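You operate a simulated robot arm through the tools that you are given. There is no shell and no other tool. Be economical: measure what you need, move in short steps, check, and stop when the job is done.

Carry out the task below with a simulated robot arm. There is one attempt and no reset: what you move stays moved.

TASK
Stand each tube in the rack hole with the dot of its colour.
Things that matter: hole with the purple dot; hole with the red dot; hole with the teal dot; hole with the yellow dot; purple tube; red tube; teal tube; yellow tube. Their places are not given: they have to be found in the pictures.

The check looks at the end state, three seconds after you hand in, the way a careful person would. Anything else that was tipped, shoved, dropped, spilled or broken makes it a failure.

THE ROBOT
A 7-joint arm with a two-finger parallel gripper, fixed in place. Base frame: the origin is at the foot of the arm, x ahead of it, y to its left, z up. Units: cm, rad, N and s.
With the tool pointing down near the work surface it reaches from about 30 to 70 cm from the base axis. Its first joint turns from -1.152 to 1.152 rad. Payload 1.57 kg.
Tool frame: the origin (TCP) lies between the finger pads and is the grasp point; the fingertips stand 3 cm ahead of it; z points along the fingers, y is the line along which they close. The gripper opens to 11 cm. The fingers are 2.4 cm wide and 1.2 cm thick; the gripper's body (4.8 by 11.2 cm) begins 7.8 cm behind the TCP.
Orientation is told as [roll, pitch, yaw] about the base's x, y, z axes, in that order, counted from this pose: with the fingers straight down and closing along the base's y, the tool's x points along the base's -x, its y along +y and its z along -z.

THE INTERFACE
- The arm moves only by the tool send_rows. Its argument "commands" is a list of rows, each a list of 7 numbers: the shift along the tool's x, y, z in units of 250 mm (1.0 is 250 mm), then the turn, a rotation vector about the tool's x, y, z in units of 180 degrees (1.0 is 180 degrees), then the opening in per cent of the stroke, from 0 (shut) to 100 (fully open). In form: [[dx, dy, dz, rx, ry, rz, grip], ...]. A call has 1 to 12 rows; each row is the pose to reach, as a shift and turn from the pose commanded when the call began, along the tool's axes at that moment. A call with a number of a shift or a turn outside -1 to 1 is refused whole. Rows are played at 5 a second. More than 5 cm and 0.15 rad between two rows, or a gripper value outside its range, and nothing of the call is played. Where a pose cannot be reached the arm comes as near as it can. A force on the tool above 70 N (or 10 N above the force at the start of the call, whichever is more), or a blocked arm, ends the call early, and 0.2 s more pass. The fingers move at their own pace (about 10.8 cm/s each) and stop on an object; they squeeze with about 22 N. The grip force told is the motor's: it shows also when the fingers shut on nothing. Time passes only in rows, and 0.2 s behind the last, so rows that repeat a pose let the fingers close. The reply holds the time, the measured pose of the TCP, the force on the tool along the base axes, the opening and the grip force, in the units named above and with some noise, with the torque about the TCP (base axes, N m) and any sound that the robot's microphone picked up, and new pictures: "pictures" is both (left out), scene, wrist or none.
- Cameras (640 x 400 px; columns grow to the right, rows downward): "scene" is fixed at [16.1, -39.06, 141.6]; the picture's right is [0.76, -0.65, 0.00], its down [-0.41, -0.48, -0.77] and it looks along [0.50, 0.58, -0.63] (base axes); focal length 323 px, centre (320, 200). "wrist" rides on the gripper at [7, 1.6, -14.1] in the tool frame; the picture's right is [-0.23, 0.97, 0.00], its down [-0.86, -0.20, -0.48] and it looks along [-0.47, -0.11, 0.88] (tool axes); focal length 222 px, centre (320, 200).
- pixel_to_xyz(camera, pixels): for up to 12 pixels [column, row] of the newest picture of that camera ("zoom" is the newest enlarged one), the place [x, y, z] in the base frame of the surface seen there, good to about 0.2 cm, but the place of the scene camera against the robot may be out by one fixed shift of up to 2.5 cm in any direction. The clock stands still meanwhile.
- enlarge(camera, box): a new picture of the part [left, top, right, bottom] of that camera's present view, enlarged. The clock stands still meanwhile.
- hand_in(): hands the job in; it is judged then, once.

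Work in short steps. Measure before you move; look again where a grasp or a placing could have gone wrong, and mend it. You have 80 turns and 200 pictures in all, those below and enlarged ones among them. Open the gripper and draw the arm clear of the work before you hand the job in, unless the task says otherwise; then end with one line.

The tools are called as a command line: name --pt "numbers of a row" for each row, then --argument value for the rest, lists and objects as JSON in quotes. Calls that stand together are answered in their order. send_rows: Moves the arm, as the interface text tells. Its arguments: {"type":"object","properties":{"commands":{"type":"array","items":{"type":"array","items":{"type":"number"}}},"pictures":{"type":"string","enum":["both","scene","wrist","none"]}},"required":["commands"]} The other tools are called the same way: pixel_to_xyz (camera, pixels) gives the place of the surface under pixels of a picture; enlarge (camera, box) takes an enlarged picture of a part of a camera's view; hand_in () hands the job in.

At the start:

```text
clock: 0.0
tool_pos: [32.9, 0.26, 114.41]
ee_rot: [0.0, 0.0, -0.001]
wrist_force: [-0.4, 0.3, -1.0]
wrist_torque: [-0.01, 0.0, 0.0]
width: 10.97
grip_force: 0.1
```

scene: 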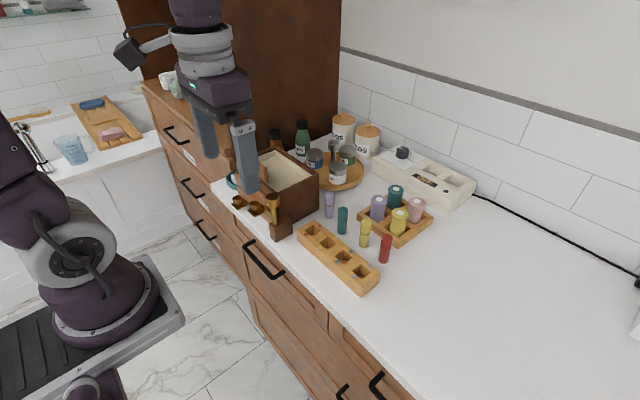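
wrist: 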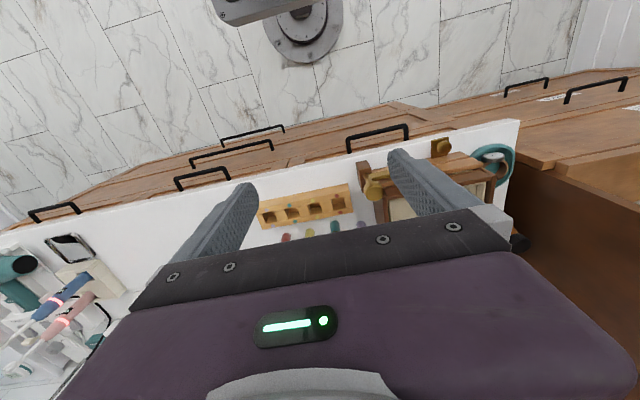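

The scene shows four tubes around (330-385, 205-250) and the rack at (338,255). I enlarge that area to find dots and measure.

enlarge --camera "scene" --box '[280, 170, 440, 300]'

enlarge --camera "wrist" --box '[240, 160, 400, 260]'

```text
3.08 times, centred on (360, 235) of scene
```

zoom: 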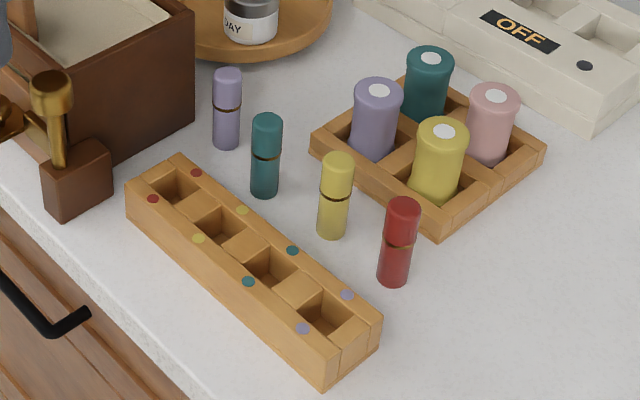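

```text
4.00 times, centred on (320, 210) of wrist
```

zoom: 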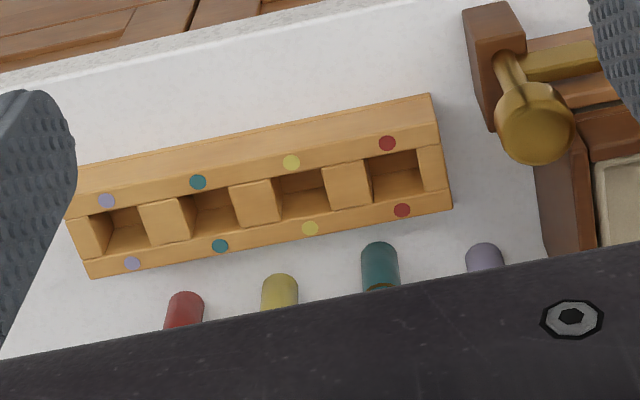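

The hole order along the rack is red, yellow, teal, purple. I measure the rack dots in the wrist zoom, and the dots and tube tops in the scene picture.

pixel_to_xyz --camera "zoom" --pixels '[[107, 200], [132, 264], [197, 182], [220, 246], [291, 162], [310, 228], [387, 143], [402, 210], [125, 235], [184, 300], [378, 250], [485, 250]]'

pixel_to_xyz --camera "scene" --pixels '[[330, 193.5], [342.8, 208.5], [365.5, 221.5], [387.3, 236], [279.6, 231], [265.6, 234.7], [314.4, 266.6], [328.7, 261], [330, 200], [344, 214], [365, 228], [386, 242]]'

```text
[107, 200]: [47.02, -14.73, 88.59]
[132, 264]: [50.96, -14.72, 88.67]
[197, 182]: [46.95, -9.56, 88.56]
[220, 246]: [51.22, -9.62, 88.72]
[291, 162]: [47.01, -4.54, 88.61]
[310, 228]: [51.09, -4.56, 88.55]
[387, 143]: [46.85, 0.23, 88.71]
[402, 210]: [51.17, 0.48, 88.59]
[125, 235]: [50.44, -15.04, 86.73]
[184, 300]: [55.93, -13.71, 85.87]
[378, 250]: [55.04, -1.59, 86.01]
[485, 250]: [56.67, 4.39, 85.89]
```

```text
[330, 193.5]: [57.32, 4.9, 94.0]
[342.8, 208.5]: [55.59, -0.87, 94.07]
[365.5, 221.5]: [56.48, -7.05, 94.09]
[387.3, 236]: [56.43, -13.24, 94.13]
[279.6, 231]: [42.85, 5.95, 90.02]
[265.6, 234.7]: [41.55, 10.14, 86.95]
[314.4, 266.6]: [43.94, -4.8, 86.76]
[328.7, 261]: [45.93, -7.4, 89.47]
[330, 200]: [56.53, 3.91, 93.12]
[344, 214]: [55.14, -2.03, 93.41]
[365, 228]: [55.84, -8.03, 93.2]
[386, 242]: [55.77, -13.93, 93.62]
```

Holes lie at x≈49.05, y≈0.35 (red), −4.55 (yellow), −9.6 (teal), −14.7 (purple), rack top z≈88.6. The tubes are hidden behind the gripper in the wrist view, so I move forward 17 cm and down a little for a better view.

send_rows --pt "-0.17 0 0 0 0 0 100" --pt "-0.34 -0.05 0.0 0 0 0 100" --pt "-0.51 -0.1 0.05 0 0 0 100" --pt "-0.68 -0.15 0.1 0 0 0 100" --pt "-0.8 -0.18 0.15 0 0 0 100" --pt "-0.8 -0.18 0.15 0 0 0 100"

```text
clock: 1.4
tool_pos: [52.63, -4.32, 110.71]
ee_rot: [-0.002, 0.0, 0.001]
wrist_force: [-0.4, 0.4, 0.0]
wrist_torque: [0.01, 0.01, -0.01]
width: 11.0
grip_force: 0.0
```

scene: 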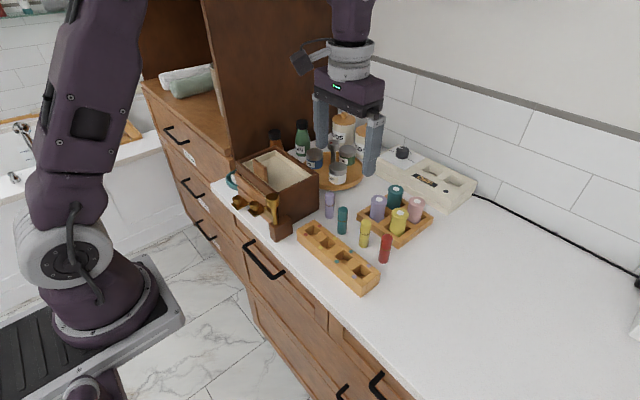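
wrist: 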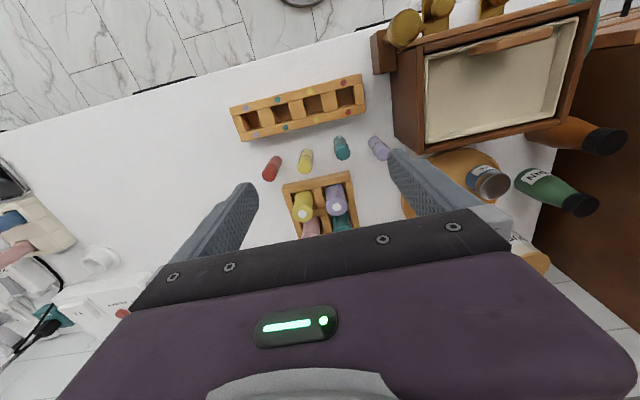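

enlarge --camera "wrist" --box '[220, 60, 420, 200]'

```text
2.86 times, centred on (320, 130) of wrist
```

zoom: 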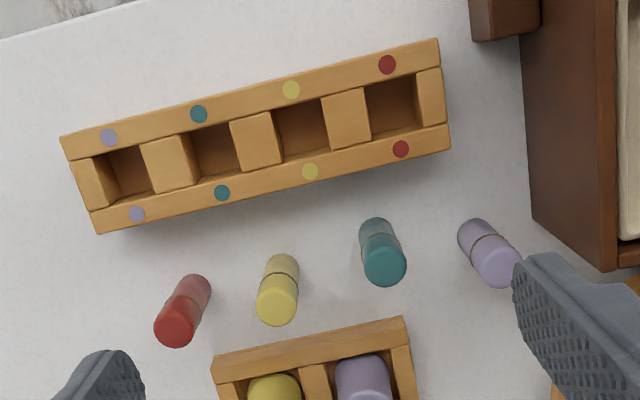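

The tubes stand upright, tops at zoom (174,332), (277,308), (386,268), (497,268). I measure those, the table, and hole edges.

pixel_to_xyz --camera "zoom" --pixels '[[174, 332], [277, 308], [386, 267], [497, 268], [157, 331], [192, 331], [340, 280], [108, 155], [143, 146], [125, 150], [140, 196], [300, 130]]'

pixel_to_xyz --camera "zoom" --pixels '[[109, 137], [137, 214], [387, 64], [400, 149], [222, 193], [310, 171], [198, 114], [291, 90], [520, 200], [310, 330], [365, 85], [416, 72]]'

```text
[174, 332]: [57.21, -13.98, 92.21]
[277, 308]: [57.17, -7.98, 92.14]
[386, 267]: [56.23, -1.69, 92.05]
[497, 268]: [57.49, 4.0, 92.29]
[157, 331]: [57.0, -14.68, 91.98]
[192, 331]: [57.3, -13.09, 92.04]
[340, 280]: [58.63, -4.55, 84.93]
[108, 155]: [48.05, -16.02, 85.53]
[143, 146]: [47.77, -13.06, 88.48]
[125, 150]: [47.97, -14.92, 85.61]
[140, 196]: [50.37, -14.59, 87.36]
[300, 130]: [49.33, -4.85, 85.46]
```

```text
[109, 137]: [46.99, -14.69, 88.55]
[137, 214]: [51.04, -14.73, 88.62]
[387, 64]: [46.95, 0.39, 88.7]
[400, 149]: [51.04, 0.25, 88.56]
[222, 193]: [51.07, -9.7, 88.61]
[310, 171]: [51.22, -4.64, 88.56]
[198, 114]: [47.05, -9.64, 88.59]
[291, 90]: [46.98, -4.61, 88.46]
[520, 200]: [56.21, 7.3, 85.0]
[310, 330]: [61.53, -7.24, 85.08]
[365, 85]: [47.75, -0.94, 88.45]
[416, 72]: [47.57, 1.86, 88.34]
```

Table z≈85.0, tubes ≈7.2 tall, hole floor ≈85.5. I measure the box and brass tool heights near the purple tube, and jars, for clearance.

pixel_to_xyz --camera "wrist" --pixels '[[392, 70], [410, 120], [430, 140], [378, 50], [400, 28], [405, 35], [303, 205], [335, 197], [322, 180], [440, 150], [490, 180], [440, 10]]'

```text
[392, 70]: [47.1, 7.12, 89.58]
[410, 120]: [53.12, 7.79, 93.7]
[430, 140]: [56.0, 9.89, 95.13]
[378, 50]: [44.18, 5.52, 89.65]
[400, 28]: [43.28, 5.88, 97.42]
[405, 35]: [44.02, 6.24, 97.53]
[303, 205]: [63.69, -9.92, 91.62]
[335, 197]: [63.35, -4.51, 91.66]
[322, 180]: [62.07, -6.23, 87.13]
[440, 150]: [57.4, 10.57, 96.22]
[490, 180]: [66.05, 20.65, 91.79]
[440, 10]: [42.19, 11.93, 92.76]
```

Box ≈95–96 high, below the gripper body. I start with red: move above it to (57.15, −13.95, 96) with a 4.6 cm opening.

send_rows --pt "-0.036 -0.077 0.118 0 0 0 42" --pt "-0.072 -0.154 0.235 0 0 0 42" --pt "-0.108 -0.231 0.353 0 0 0 42" --pt "-0.144 -0.308 0.47 0 0 0 42" --pt "-0.18 -0.385 0.588 0 0 0 42" --pt "-0.18 -0.385 0.588 0 0 0 42" --pt "-0.18 -0.385 0.588 0 0 0 42"

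```text
clock: 3.0
tool_pos: [57.31, -13.83, 95.88]
ee_rot: [0.0, -0.001, 0.0]
wrist_force: [0.1, 0.0, 0.2]
wrist_torque: [0.01, 0.05, -0.01]
width: 4.62
grip_force: 0.1
```

scene: 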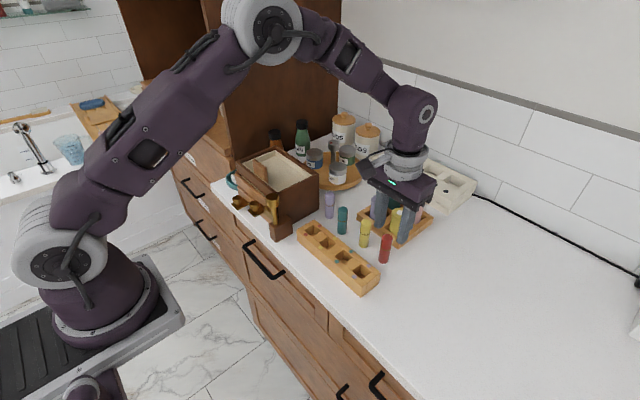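
wrist: 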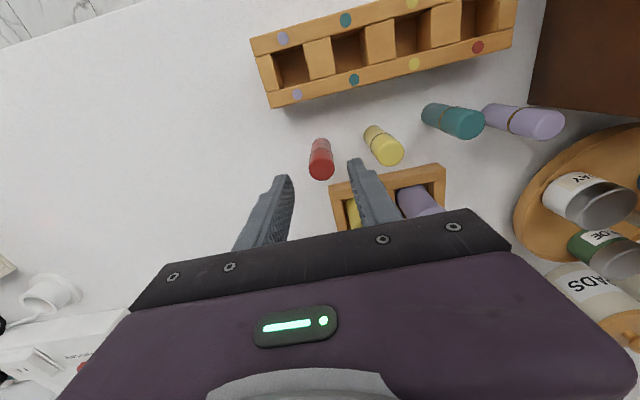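

The red tube top (321,168) seems to lie between the fingertips (285,180) and (357,165). I verify by measuring both.

enlarge --camera "wrist" --box '[260, 120, 420, 220]'

pixel_to_xyz --camera "wrist" --pixels '[[321, 170], [310, 170], [332, 169], [321, 177], [321, 164], [283, 180], [357, 165], [387, 157], [462, 125], [543, 125]]'

```text
4.00 times, centred on (340, 170) of wrist
```

zoom: 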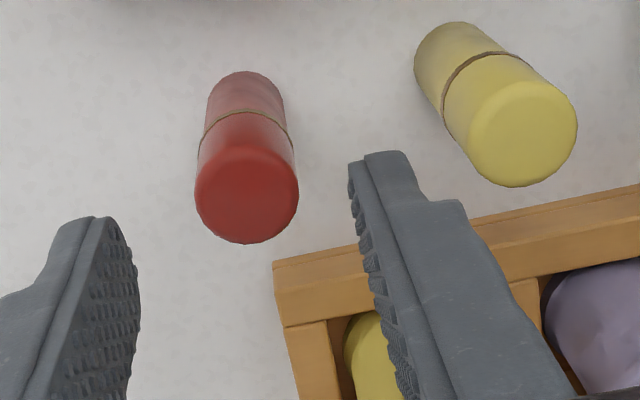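

```text
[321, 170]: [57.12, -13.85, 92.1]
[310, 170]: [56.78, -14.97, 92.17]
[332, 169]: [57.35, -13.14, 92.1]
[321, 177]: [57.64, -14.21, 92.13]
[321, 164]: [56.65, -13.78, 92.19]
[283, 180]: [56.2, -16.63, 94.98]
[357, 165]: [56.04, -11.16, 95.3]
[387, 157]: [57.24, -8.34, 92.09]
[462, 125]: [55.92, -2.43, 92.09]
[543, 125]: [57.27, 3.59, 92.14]
```

Red centre (57.1, −13.9) matches the TCP. I descend 4 cm and close.

send_rows --pt "0.006 -0.002 0.08 0 0 0 42" --pt "0.006 -0.002 0.16 0 0 0 42" --pt "0.006 -0.002 0.16 0 0 0 42" --pt "0.006 -0.002 0.16 0 0 0 0" --pt "0.006 -0.002 0.16 0 0 0 0" --pt "0.006 -0.002 0.16 0 0 0 0"

```text
clock: 4.4
tool_pos: [57.09, -13.91, 92.07]
ee_rot: [0.0, 0.001, 0.001]
wrist_force: [-0.9, -0.3, -0.1]
wrist_torque: [0.01, -0.01, 0.0]
width: 2.14
grip_force: 21.8
```

scene: 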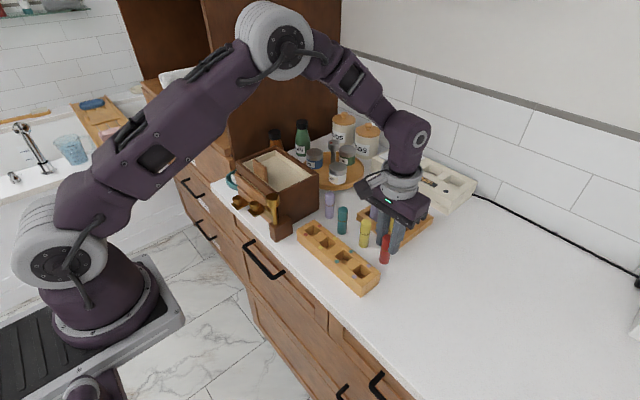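
wrist: 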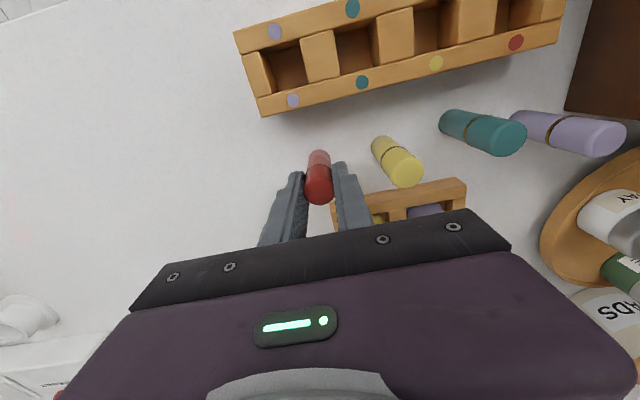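

Gripped (2.14 cm). I lift 10 cm, then carry over to the red hole at (49.05, 0.35).

send_rows --pt "0 0 -0.13 0 0 0 0" --pt "0 0 -0.27 0 0 0 0" --pt "0 0 -0.4 0 0 0 0" --pt "0.08 0.143 -0.4 0 0 0 0" --pt "0.161 0.285 -0.4 0 0 0 0" --pt "0.242 0.428 -0.4 0 0 0 0" --pt "0.322 0.57 -0.4 0 0 0 0" --pt "0.322 0.57 -0.4 0 0 0 0" --pt "0.322 0.57 -0.4 0 0 0 0"

```text
clock: 6.4
tool_pos: [49.24, 0.29, 102.09]
ee_rot: [0.002, 0.0, 0.001]
wrist_force: [-0.2, 0.1, -0.1]
wrist_torque: [0.03, 0.01, 0.03]
width: 2.13
grip_force: 22.0
```

scene: 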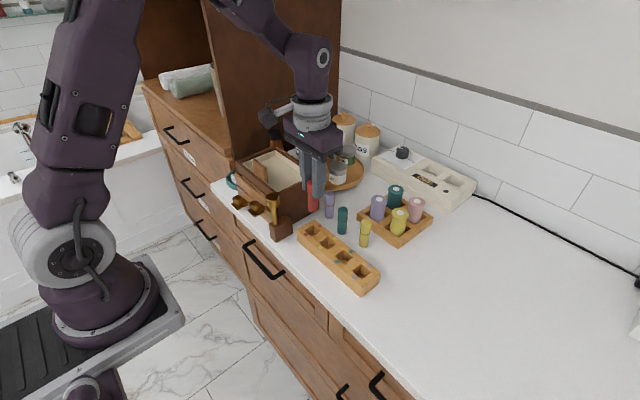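
wrist: 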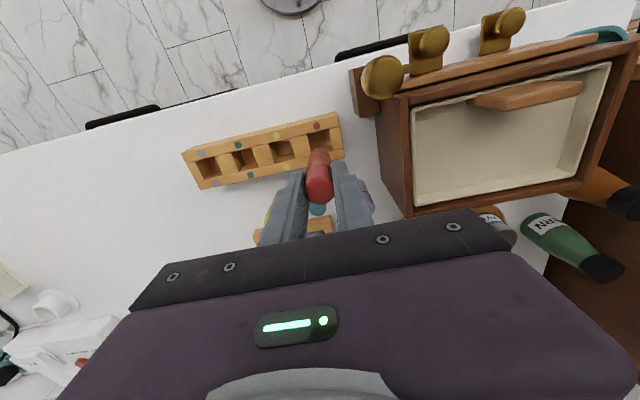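

Above the red hole. I lower to just above the rack (TCP z≈96.4) and check alignment.

send_rows --pt "0.006 0.002 0.114 0 0 0 0" --pt "0.006 0.002 0.228 0 0 0 0" --pt "0.006 0.002 0.228 0 0 0 0" --pictures "none"

enlarge --camera "wrist" --box '[220, 80, 420, 220]'

enlarge --camera "scene" --box '[260, 180, 400, 290]'

```text
clock: 7.2
tool_pos: [48.88, 0.46, 96.16]
ee_rot: [0.0, 0.0, 0.001]
wrist_force: [-0.4, 0.2, -1.4]
wrist_torque: [0.03, 0.03, 0.05]
width: 2.12
grip_force: 21.8
```

```text
2.86 times, centred on (320, 150) of wrist
```

zoom: 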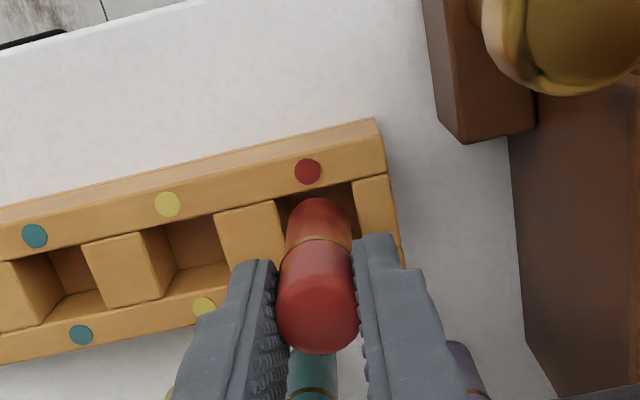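

```text
3.64 times, centred on (330, 235) of scene
```

zoom: 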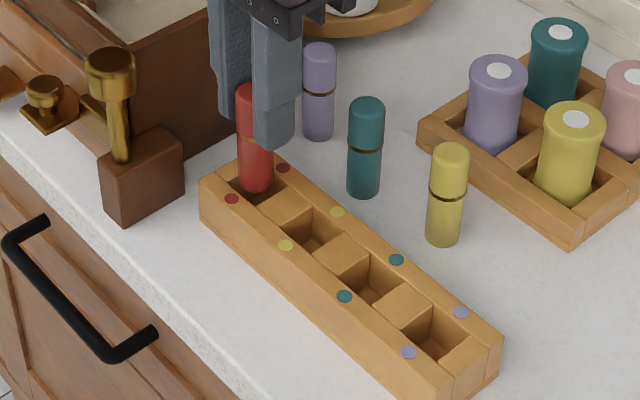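

The tube is over the hole between the two red dots. I lower 3.6 cm and check force before release.

send_rows --pt "0 0 0.05 0 0 0 0" --pt "0 0 0.1 0 0 0 0" --pt "0 0 0.14 0 0 0 0" --pt "0 0 0.14 0 0 0 0" --pictures "none"

enlarge --camera "scene" --box '[260, 180, 400, 290]'

```text
clock: 8.2
tool_pos: [48.9, 0.29, 92.82]
ee_rot: [0.001, 0.001, 0.001]
wrist_force: [-2.3, -1.9, 12.9]
wrist_torque: [-0.22, 0.13, -0.07]
width: 2.12
grip_force: 22.2
```

```text
3.64 times, centred on (330, 235) of scene
```

zoom: 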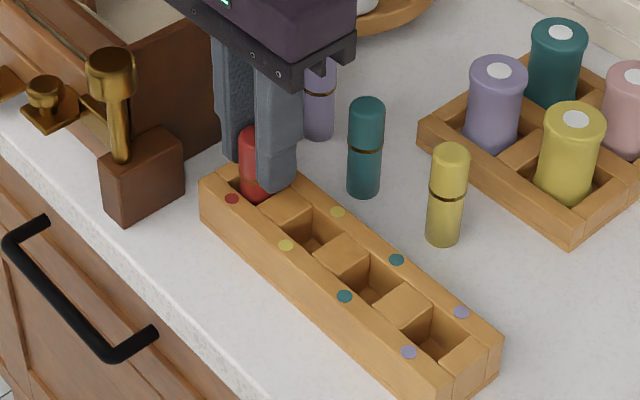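

It touched the floor (12.9 N, tube bottom ≈85.7). I release with a small opening and rise.

send_rows --pt "0 0 0.13 0 0 0 0" --pt "0 0 0.13 0 0 0 36" --pt "0 0 0.13 0 0 0 36" --pt "0 0 0.0 0 0 0 36" --pt "0 0 -0.12 0 0 0 36" --pt "0 0 -0.24 0 0 0 36" --pt "0 0 -0.24 0 0 0 36"

enlarge --camera "scene" --box '[260, 180, 400, 290]'

```text
clock: 8.6
tool_pos: [49.22, 0.25, 91.58]
ee_rot: [0.0, -0.006, 0.0]
wrist_force: [-11.9, 2.9, 36.4]
wrist_torque: [-0.17, 0.77, -0.07]
width: 2.12
grip_force: 22.2
stopped in row 1: the force on the tool passed its limit at 197 N (the readings are from after the stop); the commanded pose is now the measured one
```

scene: 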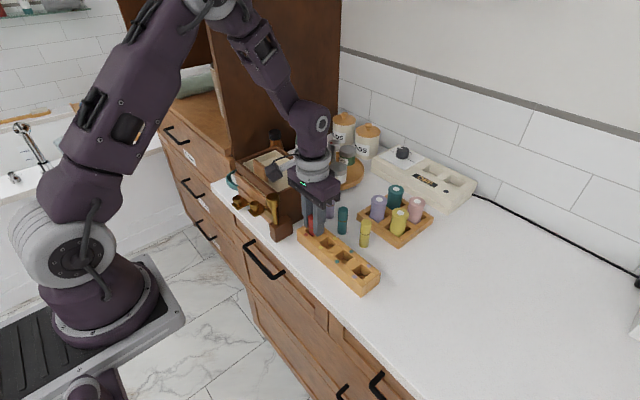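
wrist: 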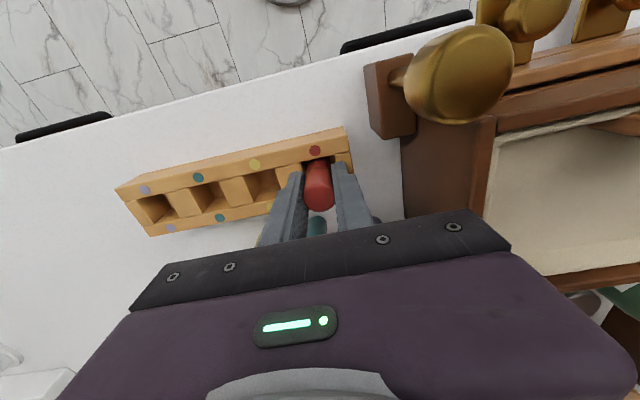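

```text
3.64 times, centred on (330, 235) of scene
```

zoom: 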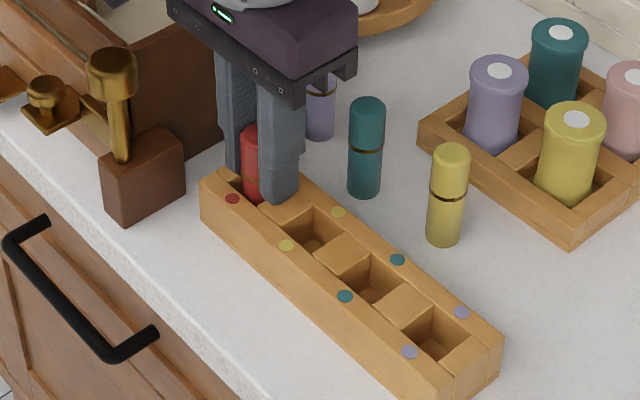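

I erred: offsets are relative to each call's start, so that pressed down 3 cm more; it was stopped with the tips on the rack top. Nothing appears moved; I ease up 0.6 cm, release, then rise.

send_rows --pt "0 0 -0.024 0 0 0 0" --pt "0 0 -0.024 0 0 0 36" --pt "0 0 -0.024 0 0 0 36" --pt "0 0 -0.024 0 0 0 36" --pictures "wrist"

```text
clock: 9.6
tool_pos: [49.36, 0.37, 92.01]
ee_rot: [0.0, -0.009, 0.001]
wrist_force: [-0.3, 0.1, -0.3]
wrist_torque: [-0.01, -0.04, -0.03]
width: 3.97
grip_force: 0.1
```

wrist: 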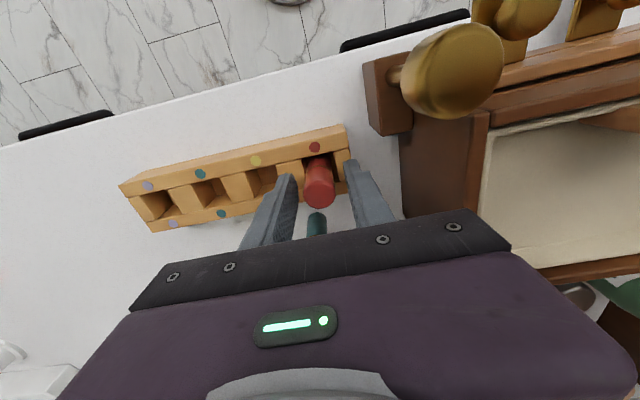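

Released. I rise 10 cm and check the tube.

send_rows --pt "0 0 -0.12 0 0.003 0 36" --pt "0 0 -0.26 0 0.003 0 36" --pt "0 0 -0.4 0 0.003 0 40" --pt "0 0 -0.4 0 0.003 0 40" --pictures "none"

enlarge --camera "wrist" --box '[180, 80, 380, 220]'

enlarge --camera "scene" --box '[260, 180, 400, 290]'

```text
clock: 10.6
tool_pos: [49.19, 0.34, 102.21]
ee_rot: [0.001, 0.002, 0.001]
wrist_force: [-0.8, 0.4, 0.6]
wrist_torque: [-0.02, -0.01, 0.01]
width: 4.42
grip_force: 0.0
```

```text
2.86 times, centred on (280, 150) of wrist
```

zoom: 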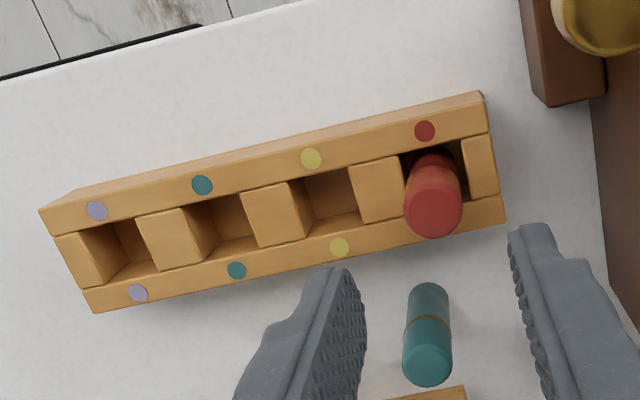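

```text
3.64 times, centred on (330, 235) of scene
```

zoom: 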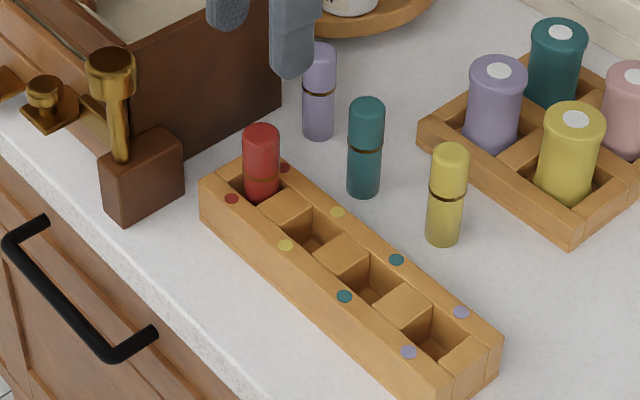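

Red stands well. I re-measure the dots to check that the rack did not shift.

pixel_to_xyz --camera "wrist" --pixels '[[202, 153.8], [216.7, 182.5], [276.9, 135.3], [286.6, 166.4], [238.7, 144.8], [251, 174.5], [316.7, 125.9], [320, 156], [317.4, 207.7]]'

```text
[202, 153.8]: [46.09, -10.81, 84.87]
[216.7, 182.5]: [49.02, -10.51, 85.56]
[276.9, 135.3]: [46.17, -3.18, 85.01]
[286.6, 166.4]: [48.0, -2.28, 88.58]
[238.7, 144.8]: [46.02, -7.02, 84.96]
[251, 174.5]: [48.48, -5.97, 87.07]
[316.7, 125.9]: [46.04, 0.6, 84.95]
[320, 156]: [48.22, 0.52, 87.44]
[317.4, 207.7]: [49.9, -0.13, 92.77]
```

Those used an outdated wrist picture. I move above the yellow tube (57.15, −8.0, 96) and get fresh pictures.

send_rows --pt "-0.106 -0.111 0 0 0 0 40" --pt "-0.212 -0.222 0 0 0 0 40" --pt "-0.318 -0.334 0 0 0 0 40" --pt "-0.318 -0.334 0.12 0 0 0 40" --pt "-0.318 -0.334 0.24 0 0 0 40" --pt "-0.318 -0.334 0.24 0 0 0 40" --pictures "wrist"

enlarge --camera "wrist" --box '[180, 20, 440, 200]'

```text
clock: 12.0
tool_pos: [57.18, -7.6, 95.82]
ee_rot: [0.0, 0.002, 0.001]
wrist_force: [-0.7, -0.5, -0.4]
wrist_torque: [0.0, 0.02, -0.02]
width: 4.42
grip_force: 0.1
```

wrist: 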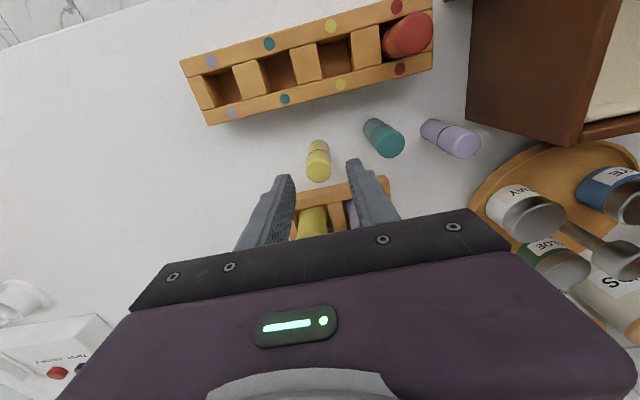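

```text
2.22 times, centred on (310, 110) of wrist
```

zoom: 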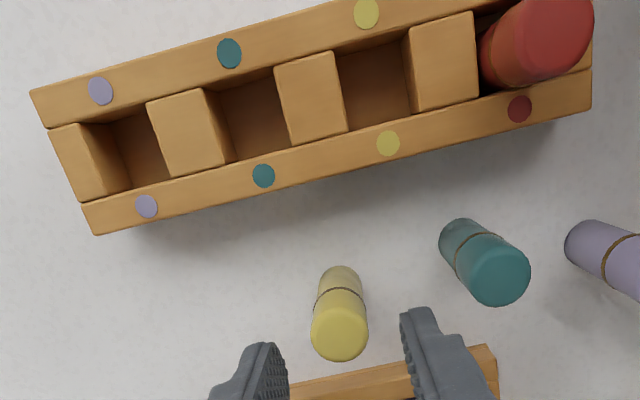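

pixel_to_xyz --camera "zoom" --pixels '[[101, 91], [147, 206], [230, 53], [263, 175], [366, 13], [388, 143], [520, 109], [339, 336], [313, 333], [366, 330], [500, 277]]'

pixel_to_xyz --camera "wrist" --pixels '[[467, 144]]'

```text
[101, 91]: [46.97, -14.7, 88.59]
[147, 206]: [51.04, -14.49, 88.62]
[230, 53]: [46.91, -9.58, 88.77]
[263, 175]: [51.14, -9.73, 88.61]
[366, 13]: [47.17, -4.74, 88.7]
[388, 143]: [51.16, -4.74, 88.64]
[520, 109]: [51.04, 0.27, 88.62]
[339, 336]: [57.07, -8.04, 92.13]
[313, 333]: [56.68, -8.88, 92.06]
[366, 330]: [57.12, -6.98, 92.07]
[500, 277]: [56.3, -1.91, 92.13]
```

```text
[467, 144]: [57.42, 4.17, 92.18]
```

Rack is unmoved. Yellow is at (57.05, −8.0); I descend and grip.

send_rows --pt "0.004 -0.01 0.05 0 0 0 40" --pt "0.004 -0.01 0.1 0 0 0 40" --pt "0.004 -0.01 0.146 0 0 0 40" --pt "0.004 -0.01 0.146 0 0 0 40" --pt "0.004 -0.01 0.146 0 0 0 0" --pt "0.004 -0.01 0.146 0 0 0 0" --pt "0.004 -0.01 0.146 0 0 0 0" --pictures "wrist"

```text
clock: 13.6
tool_pos: [57.23, -8.21, 92.39]
ee_rot: [-0.001, 0.002, 0.001]
wrist_force: [0.8, -0.2, 0.4]
wrist_torque: [0.03, 0.02, 0.04]
width: 2.13
grip_force: 22.0
```

wrist: 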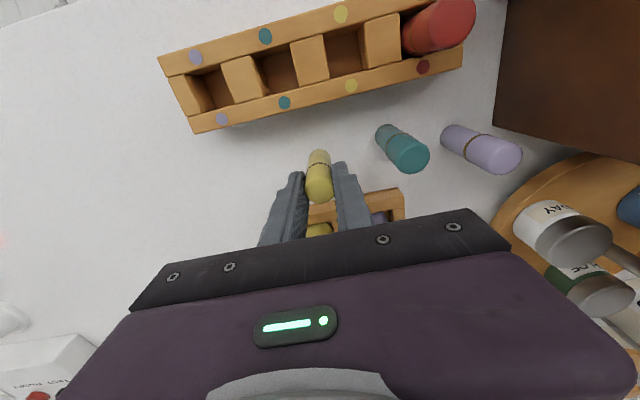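

Gripped. I lift 10 cm, carry to the yellow hole (49.05, −4.65) and lower to just above the rack.

send_rows --pt "0 0 -0.13 0 0 0 0" --pt "0 0 -0.27 0 0 0 0" --pt "0 0 -0.4 0 0 0 0" --pt "0.11 0.046 -0.4 0 0 0 0" --pt "0.22 0.092 -0.4 0 0 0 0" --pt "0.325 0.14 -0.4 0 0 0 0" --pt "0.325 0.14 -0.4 0 0 0 0" --pt "0.325 0.14 -0.28 0 0 0 0" --pt "0.325 0.14 -0.17 0 0 0 0" --pt "0.325 0.14 -0.17 0 0 0 0" --pictures "none"

enlarge --camera "wrist" --box '[220, 80, 420, 220]'

enlarge --camera "scene" --box '[260, 180, 400, 290]'

```text
clock: 15.8
tool_pos: [48.98, -4.61, 96.72]
ee_rot: [0.0, 0.003, -0.001]
wrist_force: [-0.2, 0.7, -0.7]
wrist_torque: [0.01, 0.03, 0.0]
width: 2.12
grip_force: 21.9
```

```text
2.86 times, centred on (320, 150) of wrist
```

zoom: 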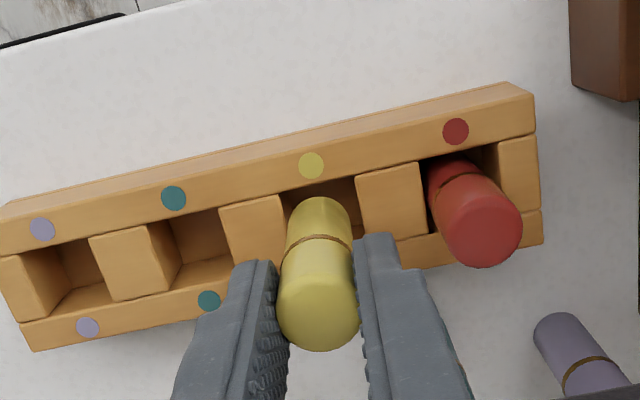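

```text
3.64 times, centred on (330, 235) of scene
```

zoom: 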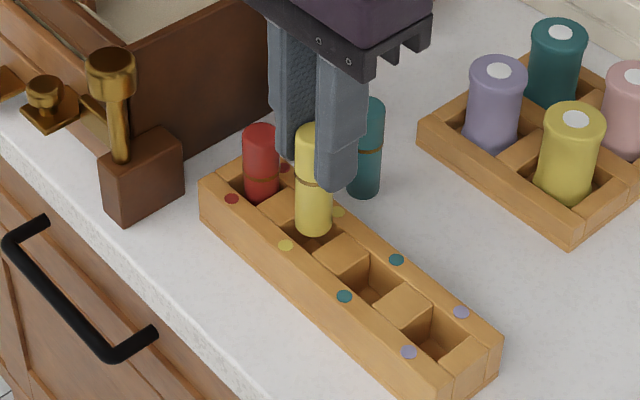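

Aligned over the yellow hole. I lower 3.5 cm, release there, and rise.

send_rows --pt "0 0 0.05 0 0 0 0" --pt "0 0 0.1 0 0 0 0" --pt "0 0 0.14 0 0 0 0" --pt "0 0 0.14 0 0 0 0" --pt "0 0 0.14 0 0 0 32" --pt "0 0 0.14 0 0 0 32" --pt "0 0 0.14 0 0 0 32" --pt "0 0 0.04 0 0 0 32" --pt "0 0 -0.08 0 0 0 32" --pt "0 0 -0.24 0 0 0 32" --pt "0 0 -0.24 0 0 0 32" --pictures "wrist"

enlarge --camera "scene" --box '[260, 180, 400, 290]'

```text
clock: 18.2
tool_pos: [48.98, -4.76, 102.79]
ee_rot: [0.001, 0.004, -0.001]
wrist_force: [0.2, -0.3, 1.0]
wrist_torque: [-0.06, -0.01, 0.01]
width: 3.51
grip_force: 0.0
```

wrist: 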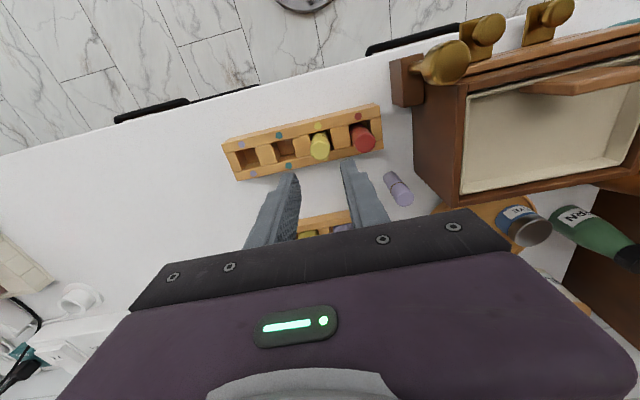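

```text
3.64 times, centred on (330, 235) of scene
```

zoom: 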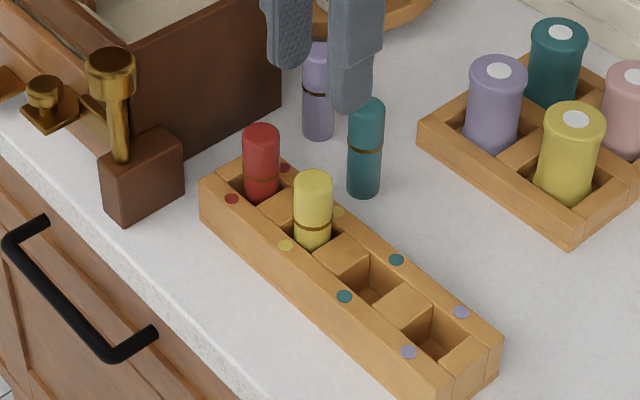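

Yellow stands well. I move above the teal tube (56.2, −1.75, 96).

send_rows --pt "-0.144 0.059 0 0 0 0 40" --pt "-0.288 0.118 0 0 0 0 40" --pt "-0.288 0.118 0.13 0 0 0 40" --pt "-0.288 0.118 0.268 0 0 0 40" --pt "-0.288 0.118 0.268 0 0 0 40" --pictures "wrist"

enlarge --camera "wrist" --box '[220, 80, 420, 220]'

```text
clock: 19.4
tool_pos: [56.32, -1.95, 95.95]
ee_rot: [0.001, 0.002, 0.0]
wrist_force: [0.7, 0.1, -0.1]
wrist_torque: [0.0, 0.0, -0.01]
width: 4.4
grip_force: 0.0
```

wrist: 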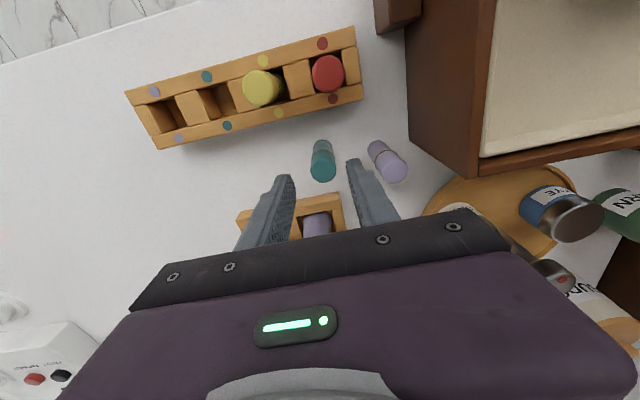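

```text
2.86 times, centred on (320, 150) of wrist
```

zoom: 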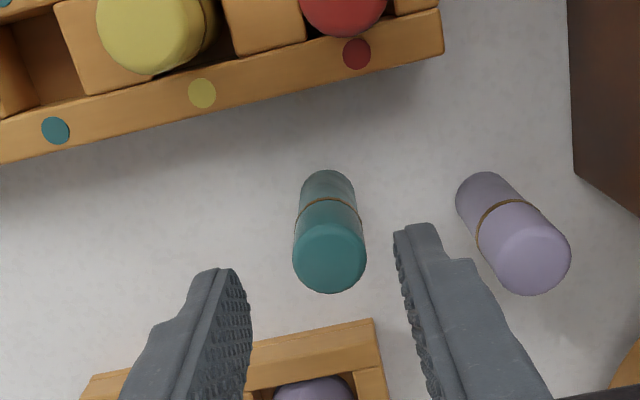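

Teal is centred between the fingers like the earlier ones. I descend and grip.

send_rows --pt "0.003 0.004 0.05 0 0 0 40" --pt "0.003 0.004 0.1 0 0 0 40" --pt "0.003 0.004 0.148 0 0 0 40" --pt "0.003 0.004 0.148 0 0 0 40" --pt "0.003 0.004 0.148 0 0 0 0" --pt "0.003 0.004 0.148 0 0 0 0" --pt "0.003 0.004 0.148 0 0 0 0" --pictures "wrist"

```text
clock: 21.0
tool_pos: [56.11, -1.77, 92.08]
ee_rot: [0.0, 0.002, -0.001]
wrist_force: [0.1, -0.5, 0.1]
wrist_torque: [0.0, 0.01, 0.01]
width: 2.09
grip_force: 22.1
```

wrist: 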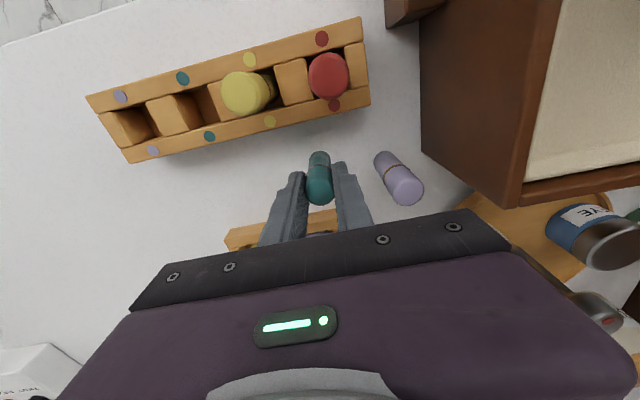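

Gripped. I lift and carry to above the teal hole (49.05, −9.65).

send_rows --pt "0 0 -0.13 0 0 0 0" --pt "0 0 -0.27 0 0 0 0" --pt "0 0 -0.4 0 0 0 0" --pt "0.095 -0.105 -0.4 0 0 0 0" --pt "0.19 -0.21 -0.4 0 0 0 0" --pt "0.284 -0.316 -0.4 0 0 0 0" --pt "0.284 -0.316 -0.4 0 0 0 0" --pt "0.284 -0.316 -0.29 0 0 0 0" --pt "0.284 -0.316 -0.175 0 0 0 0" --pt "0.284 -0.316 -0.175 0 0 0 0" --pictures "none"

enlarge --camera "wrist" --box '[220, 80, 420, 220]'

enlarge --camera "scene" --box '[260, 180, 400, 290]'

```text
clock: 23.2
tool_pos: [49.1, -9.7, 96.6]
ee_rot: [0.0, 0.002, -0.001]
wrist_force: [-0.2, 1.3, -0.7]
wrist_torque: [-0.02, -0.01, 0.0]
width: 2.09
grip_force: 21.9
```

```text
2.86 times, centred on (320, 150) of wrist
```

zoom: 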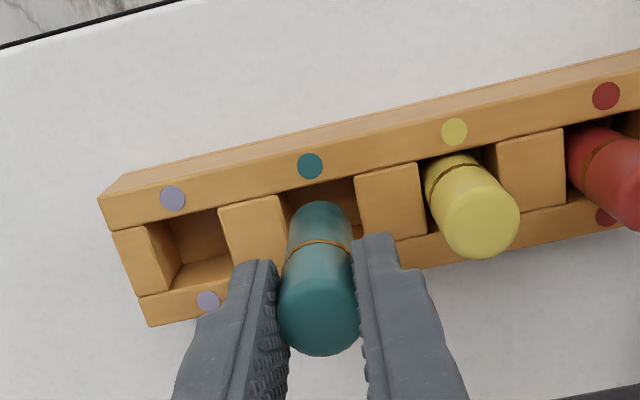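

```text
3.64 times, centred on (330, 235) of scene
```

zoom: 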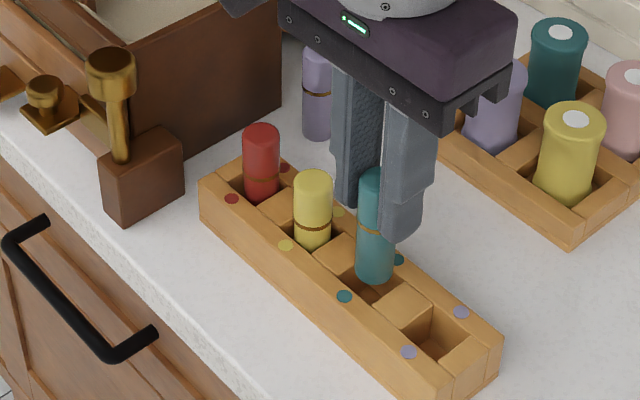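

Aligned with the teal dots. Lower, release, rise.

send_rows --pt "0 0 0.05 0 0 0 0" --pt "0 0 0.1 0 0 0 0" --pt "0 0 0.145 0 0 0 0" --pt "0 0 0.145 0 0 0 0" --pt "0 0 0.145 0 0 0 32" --pt "0 0 0.145 0 0 0 32" --pt "0 0 0.145 0 0 0 32" --pt "0 0 0.04 0 0 0 32" --pt "0 0 -0.08 0 0 0 32" --pt "0 0 -0.24 0 0 0 32" --pt "0 0 -0.24 0 0 0 32" --pictures "wrist"

enlarge --camera "scene" --box '[260, 180, 400, 290]'

```text
clock: 25.6
tool_pos: [48.99, -9.52, 102.62]
ee_rot: [0.0, 0.002, 0.001]
wrist_force: [-0.5, 0.1, 1.5]
wrist_torque: [0.01, -0.01, -0.02]
width: 3.52
grip_force: 0.1
```

wrist: 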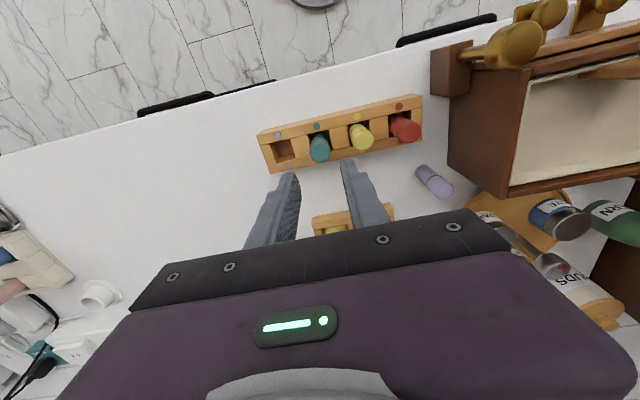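

```text
3.64 times, centred on (330, 235) of scene
```

zoom: 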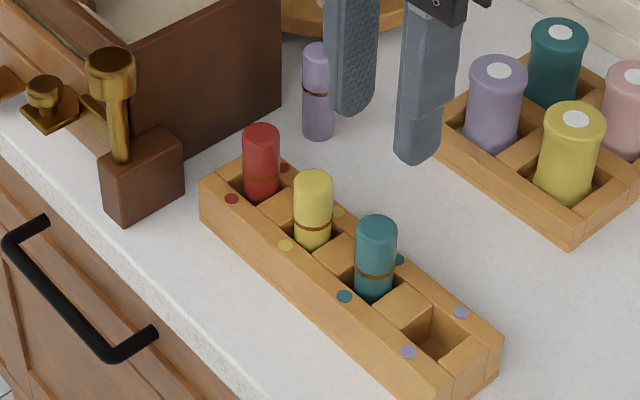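

Three done. Now move above purple (57.4, 3.95) at z≈99, with a narrower opening because the box is near.

send_rows --pt "-0.084 0.135 0 0 0 0 34" --pt "-0.167 0.269 0 0 0 0 34" --pt "-0.25 0.404 0 0 0 0 34" --pt "-0.334 0.538 0 0 0 0 34" --pt "-0.334 0.538 0 0 0 0 34" --pt "-0.334 0.538 0.145 0 0 0 34" --pt "-0.334 0.538 0.145 0 0 0 34" --pictures "both"

enlarge --camera "wrist" --box '[220, 80, 420, 220]'

```text
clock: 27.2
tool_pos: [57.36, 3.83, 99.02]
ee_rot: [-0.001, 0.001, 0.0]
wrist_force: [-0.2, -1.0, -0.9]
wrist_torque: [0.02, -0.03, -0.03]
width: 3.74
grip_force: 0.1
```

scene: 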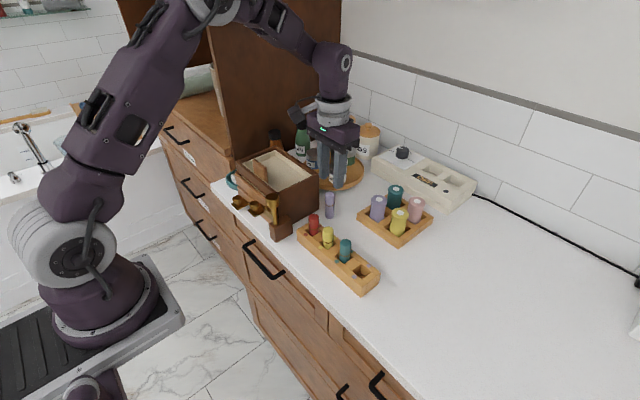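
wrist: 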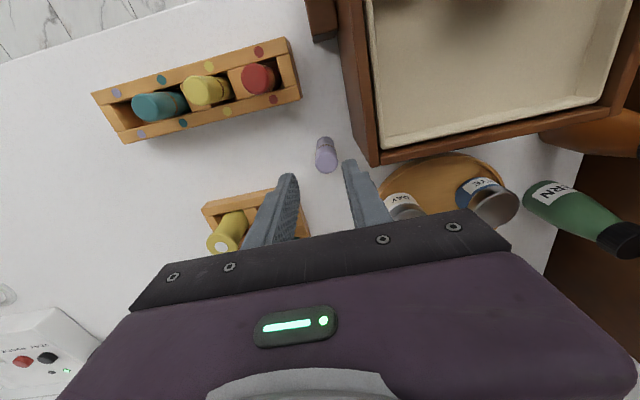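

```text
2.86 times, centred on (320, 150) of wrist
```

zoom: 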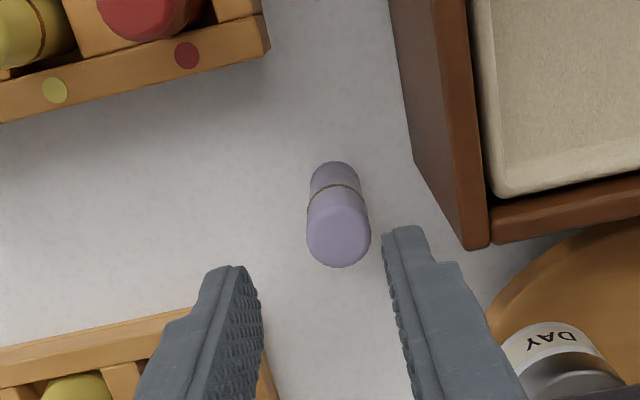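

I measure the box corner, the jar lid, the tray jars and the purple tube for clearance.

pixel_to_xyz --camera "zoom" --pixels '[[339, 243], [416, 158], [465, 235], [478, 243], [440, 200], [560, 345], [500, 330], [540, 260], [309, 240], [369, 240]]'

pixel_to_xyz --camera "wrist" --pixels '[[230, 225], [405, 205], [221, 246], [395, 190]]'

```text
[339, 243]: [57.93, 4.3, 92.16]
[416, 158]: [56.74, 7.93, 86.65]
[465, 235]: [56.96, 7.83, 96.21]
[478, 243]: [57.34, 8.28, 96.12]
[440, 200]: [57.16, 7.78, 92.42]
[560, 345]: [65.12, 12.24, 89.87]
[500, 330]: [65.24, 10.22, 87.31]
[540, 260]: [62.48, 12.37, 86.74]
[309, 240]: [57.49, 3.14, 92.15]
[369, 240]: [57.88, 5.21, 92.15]
```

```text
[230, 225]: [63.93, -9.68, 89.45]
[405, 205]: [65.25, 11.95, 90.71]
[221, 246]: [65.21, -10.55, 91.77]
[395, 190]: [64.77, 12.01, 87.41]
```

Purple centre (57.6, 4.15), box side at y=7.8; finger outer edge reaches ≈7.1. I descend and grip.

send_rows --pt "-0.008 0.008 0.07 0 0 0 34" --pt "-0.008 0.008 0.14 0 0 0 34" --pt "-0.008 0.008 0.21 0 0 0 34" --pt "-0.008 0.008 0.272 0 0 0 34" --pt "-0.008 0.008 0.272 0 0 0 34" --pt "-0.008 0.008 0.272 0 0 0 0" --pt "-0.008 0.008 0.272 0 0 0 0" --pt "-0.008 0.008 0.272 0 0 0 0" --pictures "wrist"

```text
clock: 29.0
tool_pos: [57.5, 4.02, 92.31]
ee_rot: [0.001, 0.001, 0.001]
wrist_force: [0.2, -0.2, 0.2]
wrist_torque: [0.0, 0.02, -0.01]
width: 2.16
grip_force: 22.4
```

wrist: 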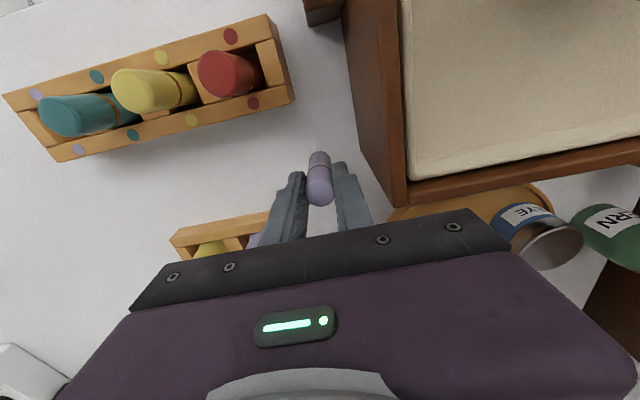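

Gripped. Lift and carry to above the purple hole (49.05, −14.7).

send_rows --pt "0 0 -0.13 0 0 0 0" --pt "0 0 -0.27 0 0 0 0" --pt "0 0 -0.42 0 0 0 0" --pt "0.068 -0.15 -0.42 0 0 0 0" --pt "0.136 -0.3 -0.42 0 0 0 0" --pt "0.204 -0.45 -0.42 0 0 0 0" --pt "0.272 -0.6 -0.42 0 0 0 0" --pt "0.34 -0.75 -0.42 0 0 0 0" --pt "0.34 -0.75 -0.42 0 0 0 0" --pt "0.34 -0.75 -0.29 0 0 0 0" --pt "0.34 -0.75 -0.17 0 0 0 0" --pt "0.34 -0.75 -0.17 0 0 0 0" --pictures "none"

enlarge --camera "wrist" --box '[220, 80, 420, 220]'

enlarge --camera "scene" --box '[280, 190, 420, 300]'

```text
clock: 31.6
tool_pos: [49.07, -14.58, 96.49]
ee_rot: [-0.001, 0.001, 0.0]
wrist_force: [0.3, -0.1, -1.4]
wrist_torque: [0.0, -0.01, -0.02]
width: 2.12
grip_force: 22.1
```

```text
2.86 times, centred on (320, 150) of wrist
```

zoom: 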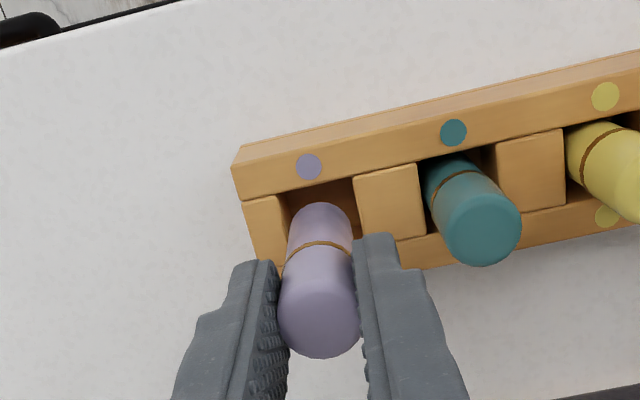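

```text
3.64 times, centred on (350, 245) of scene
```

zoom: 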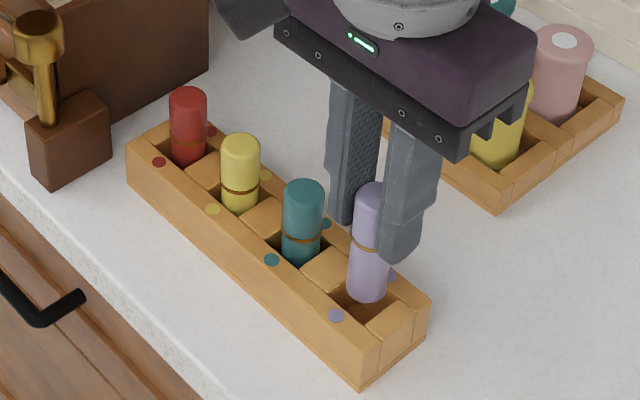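

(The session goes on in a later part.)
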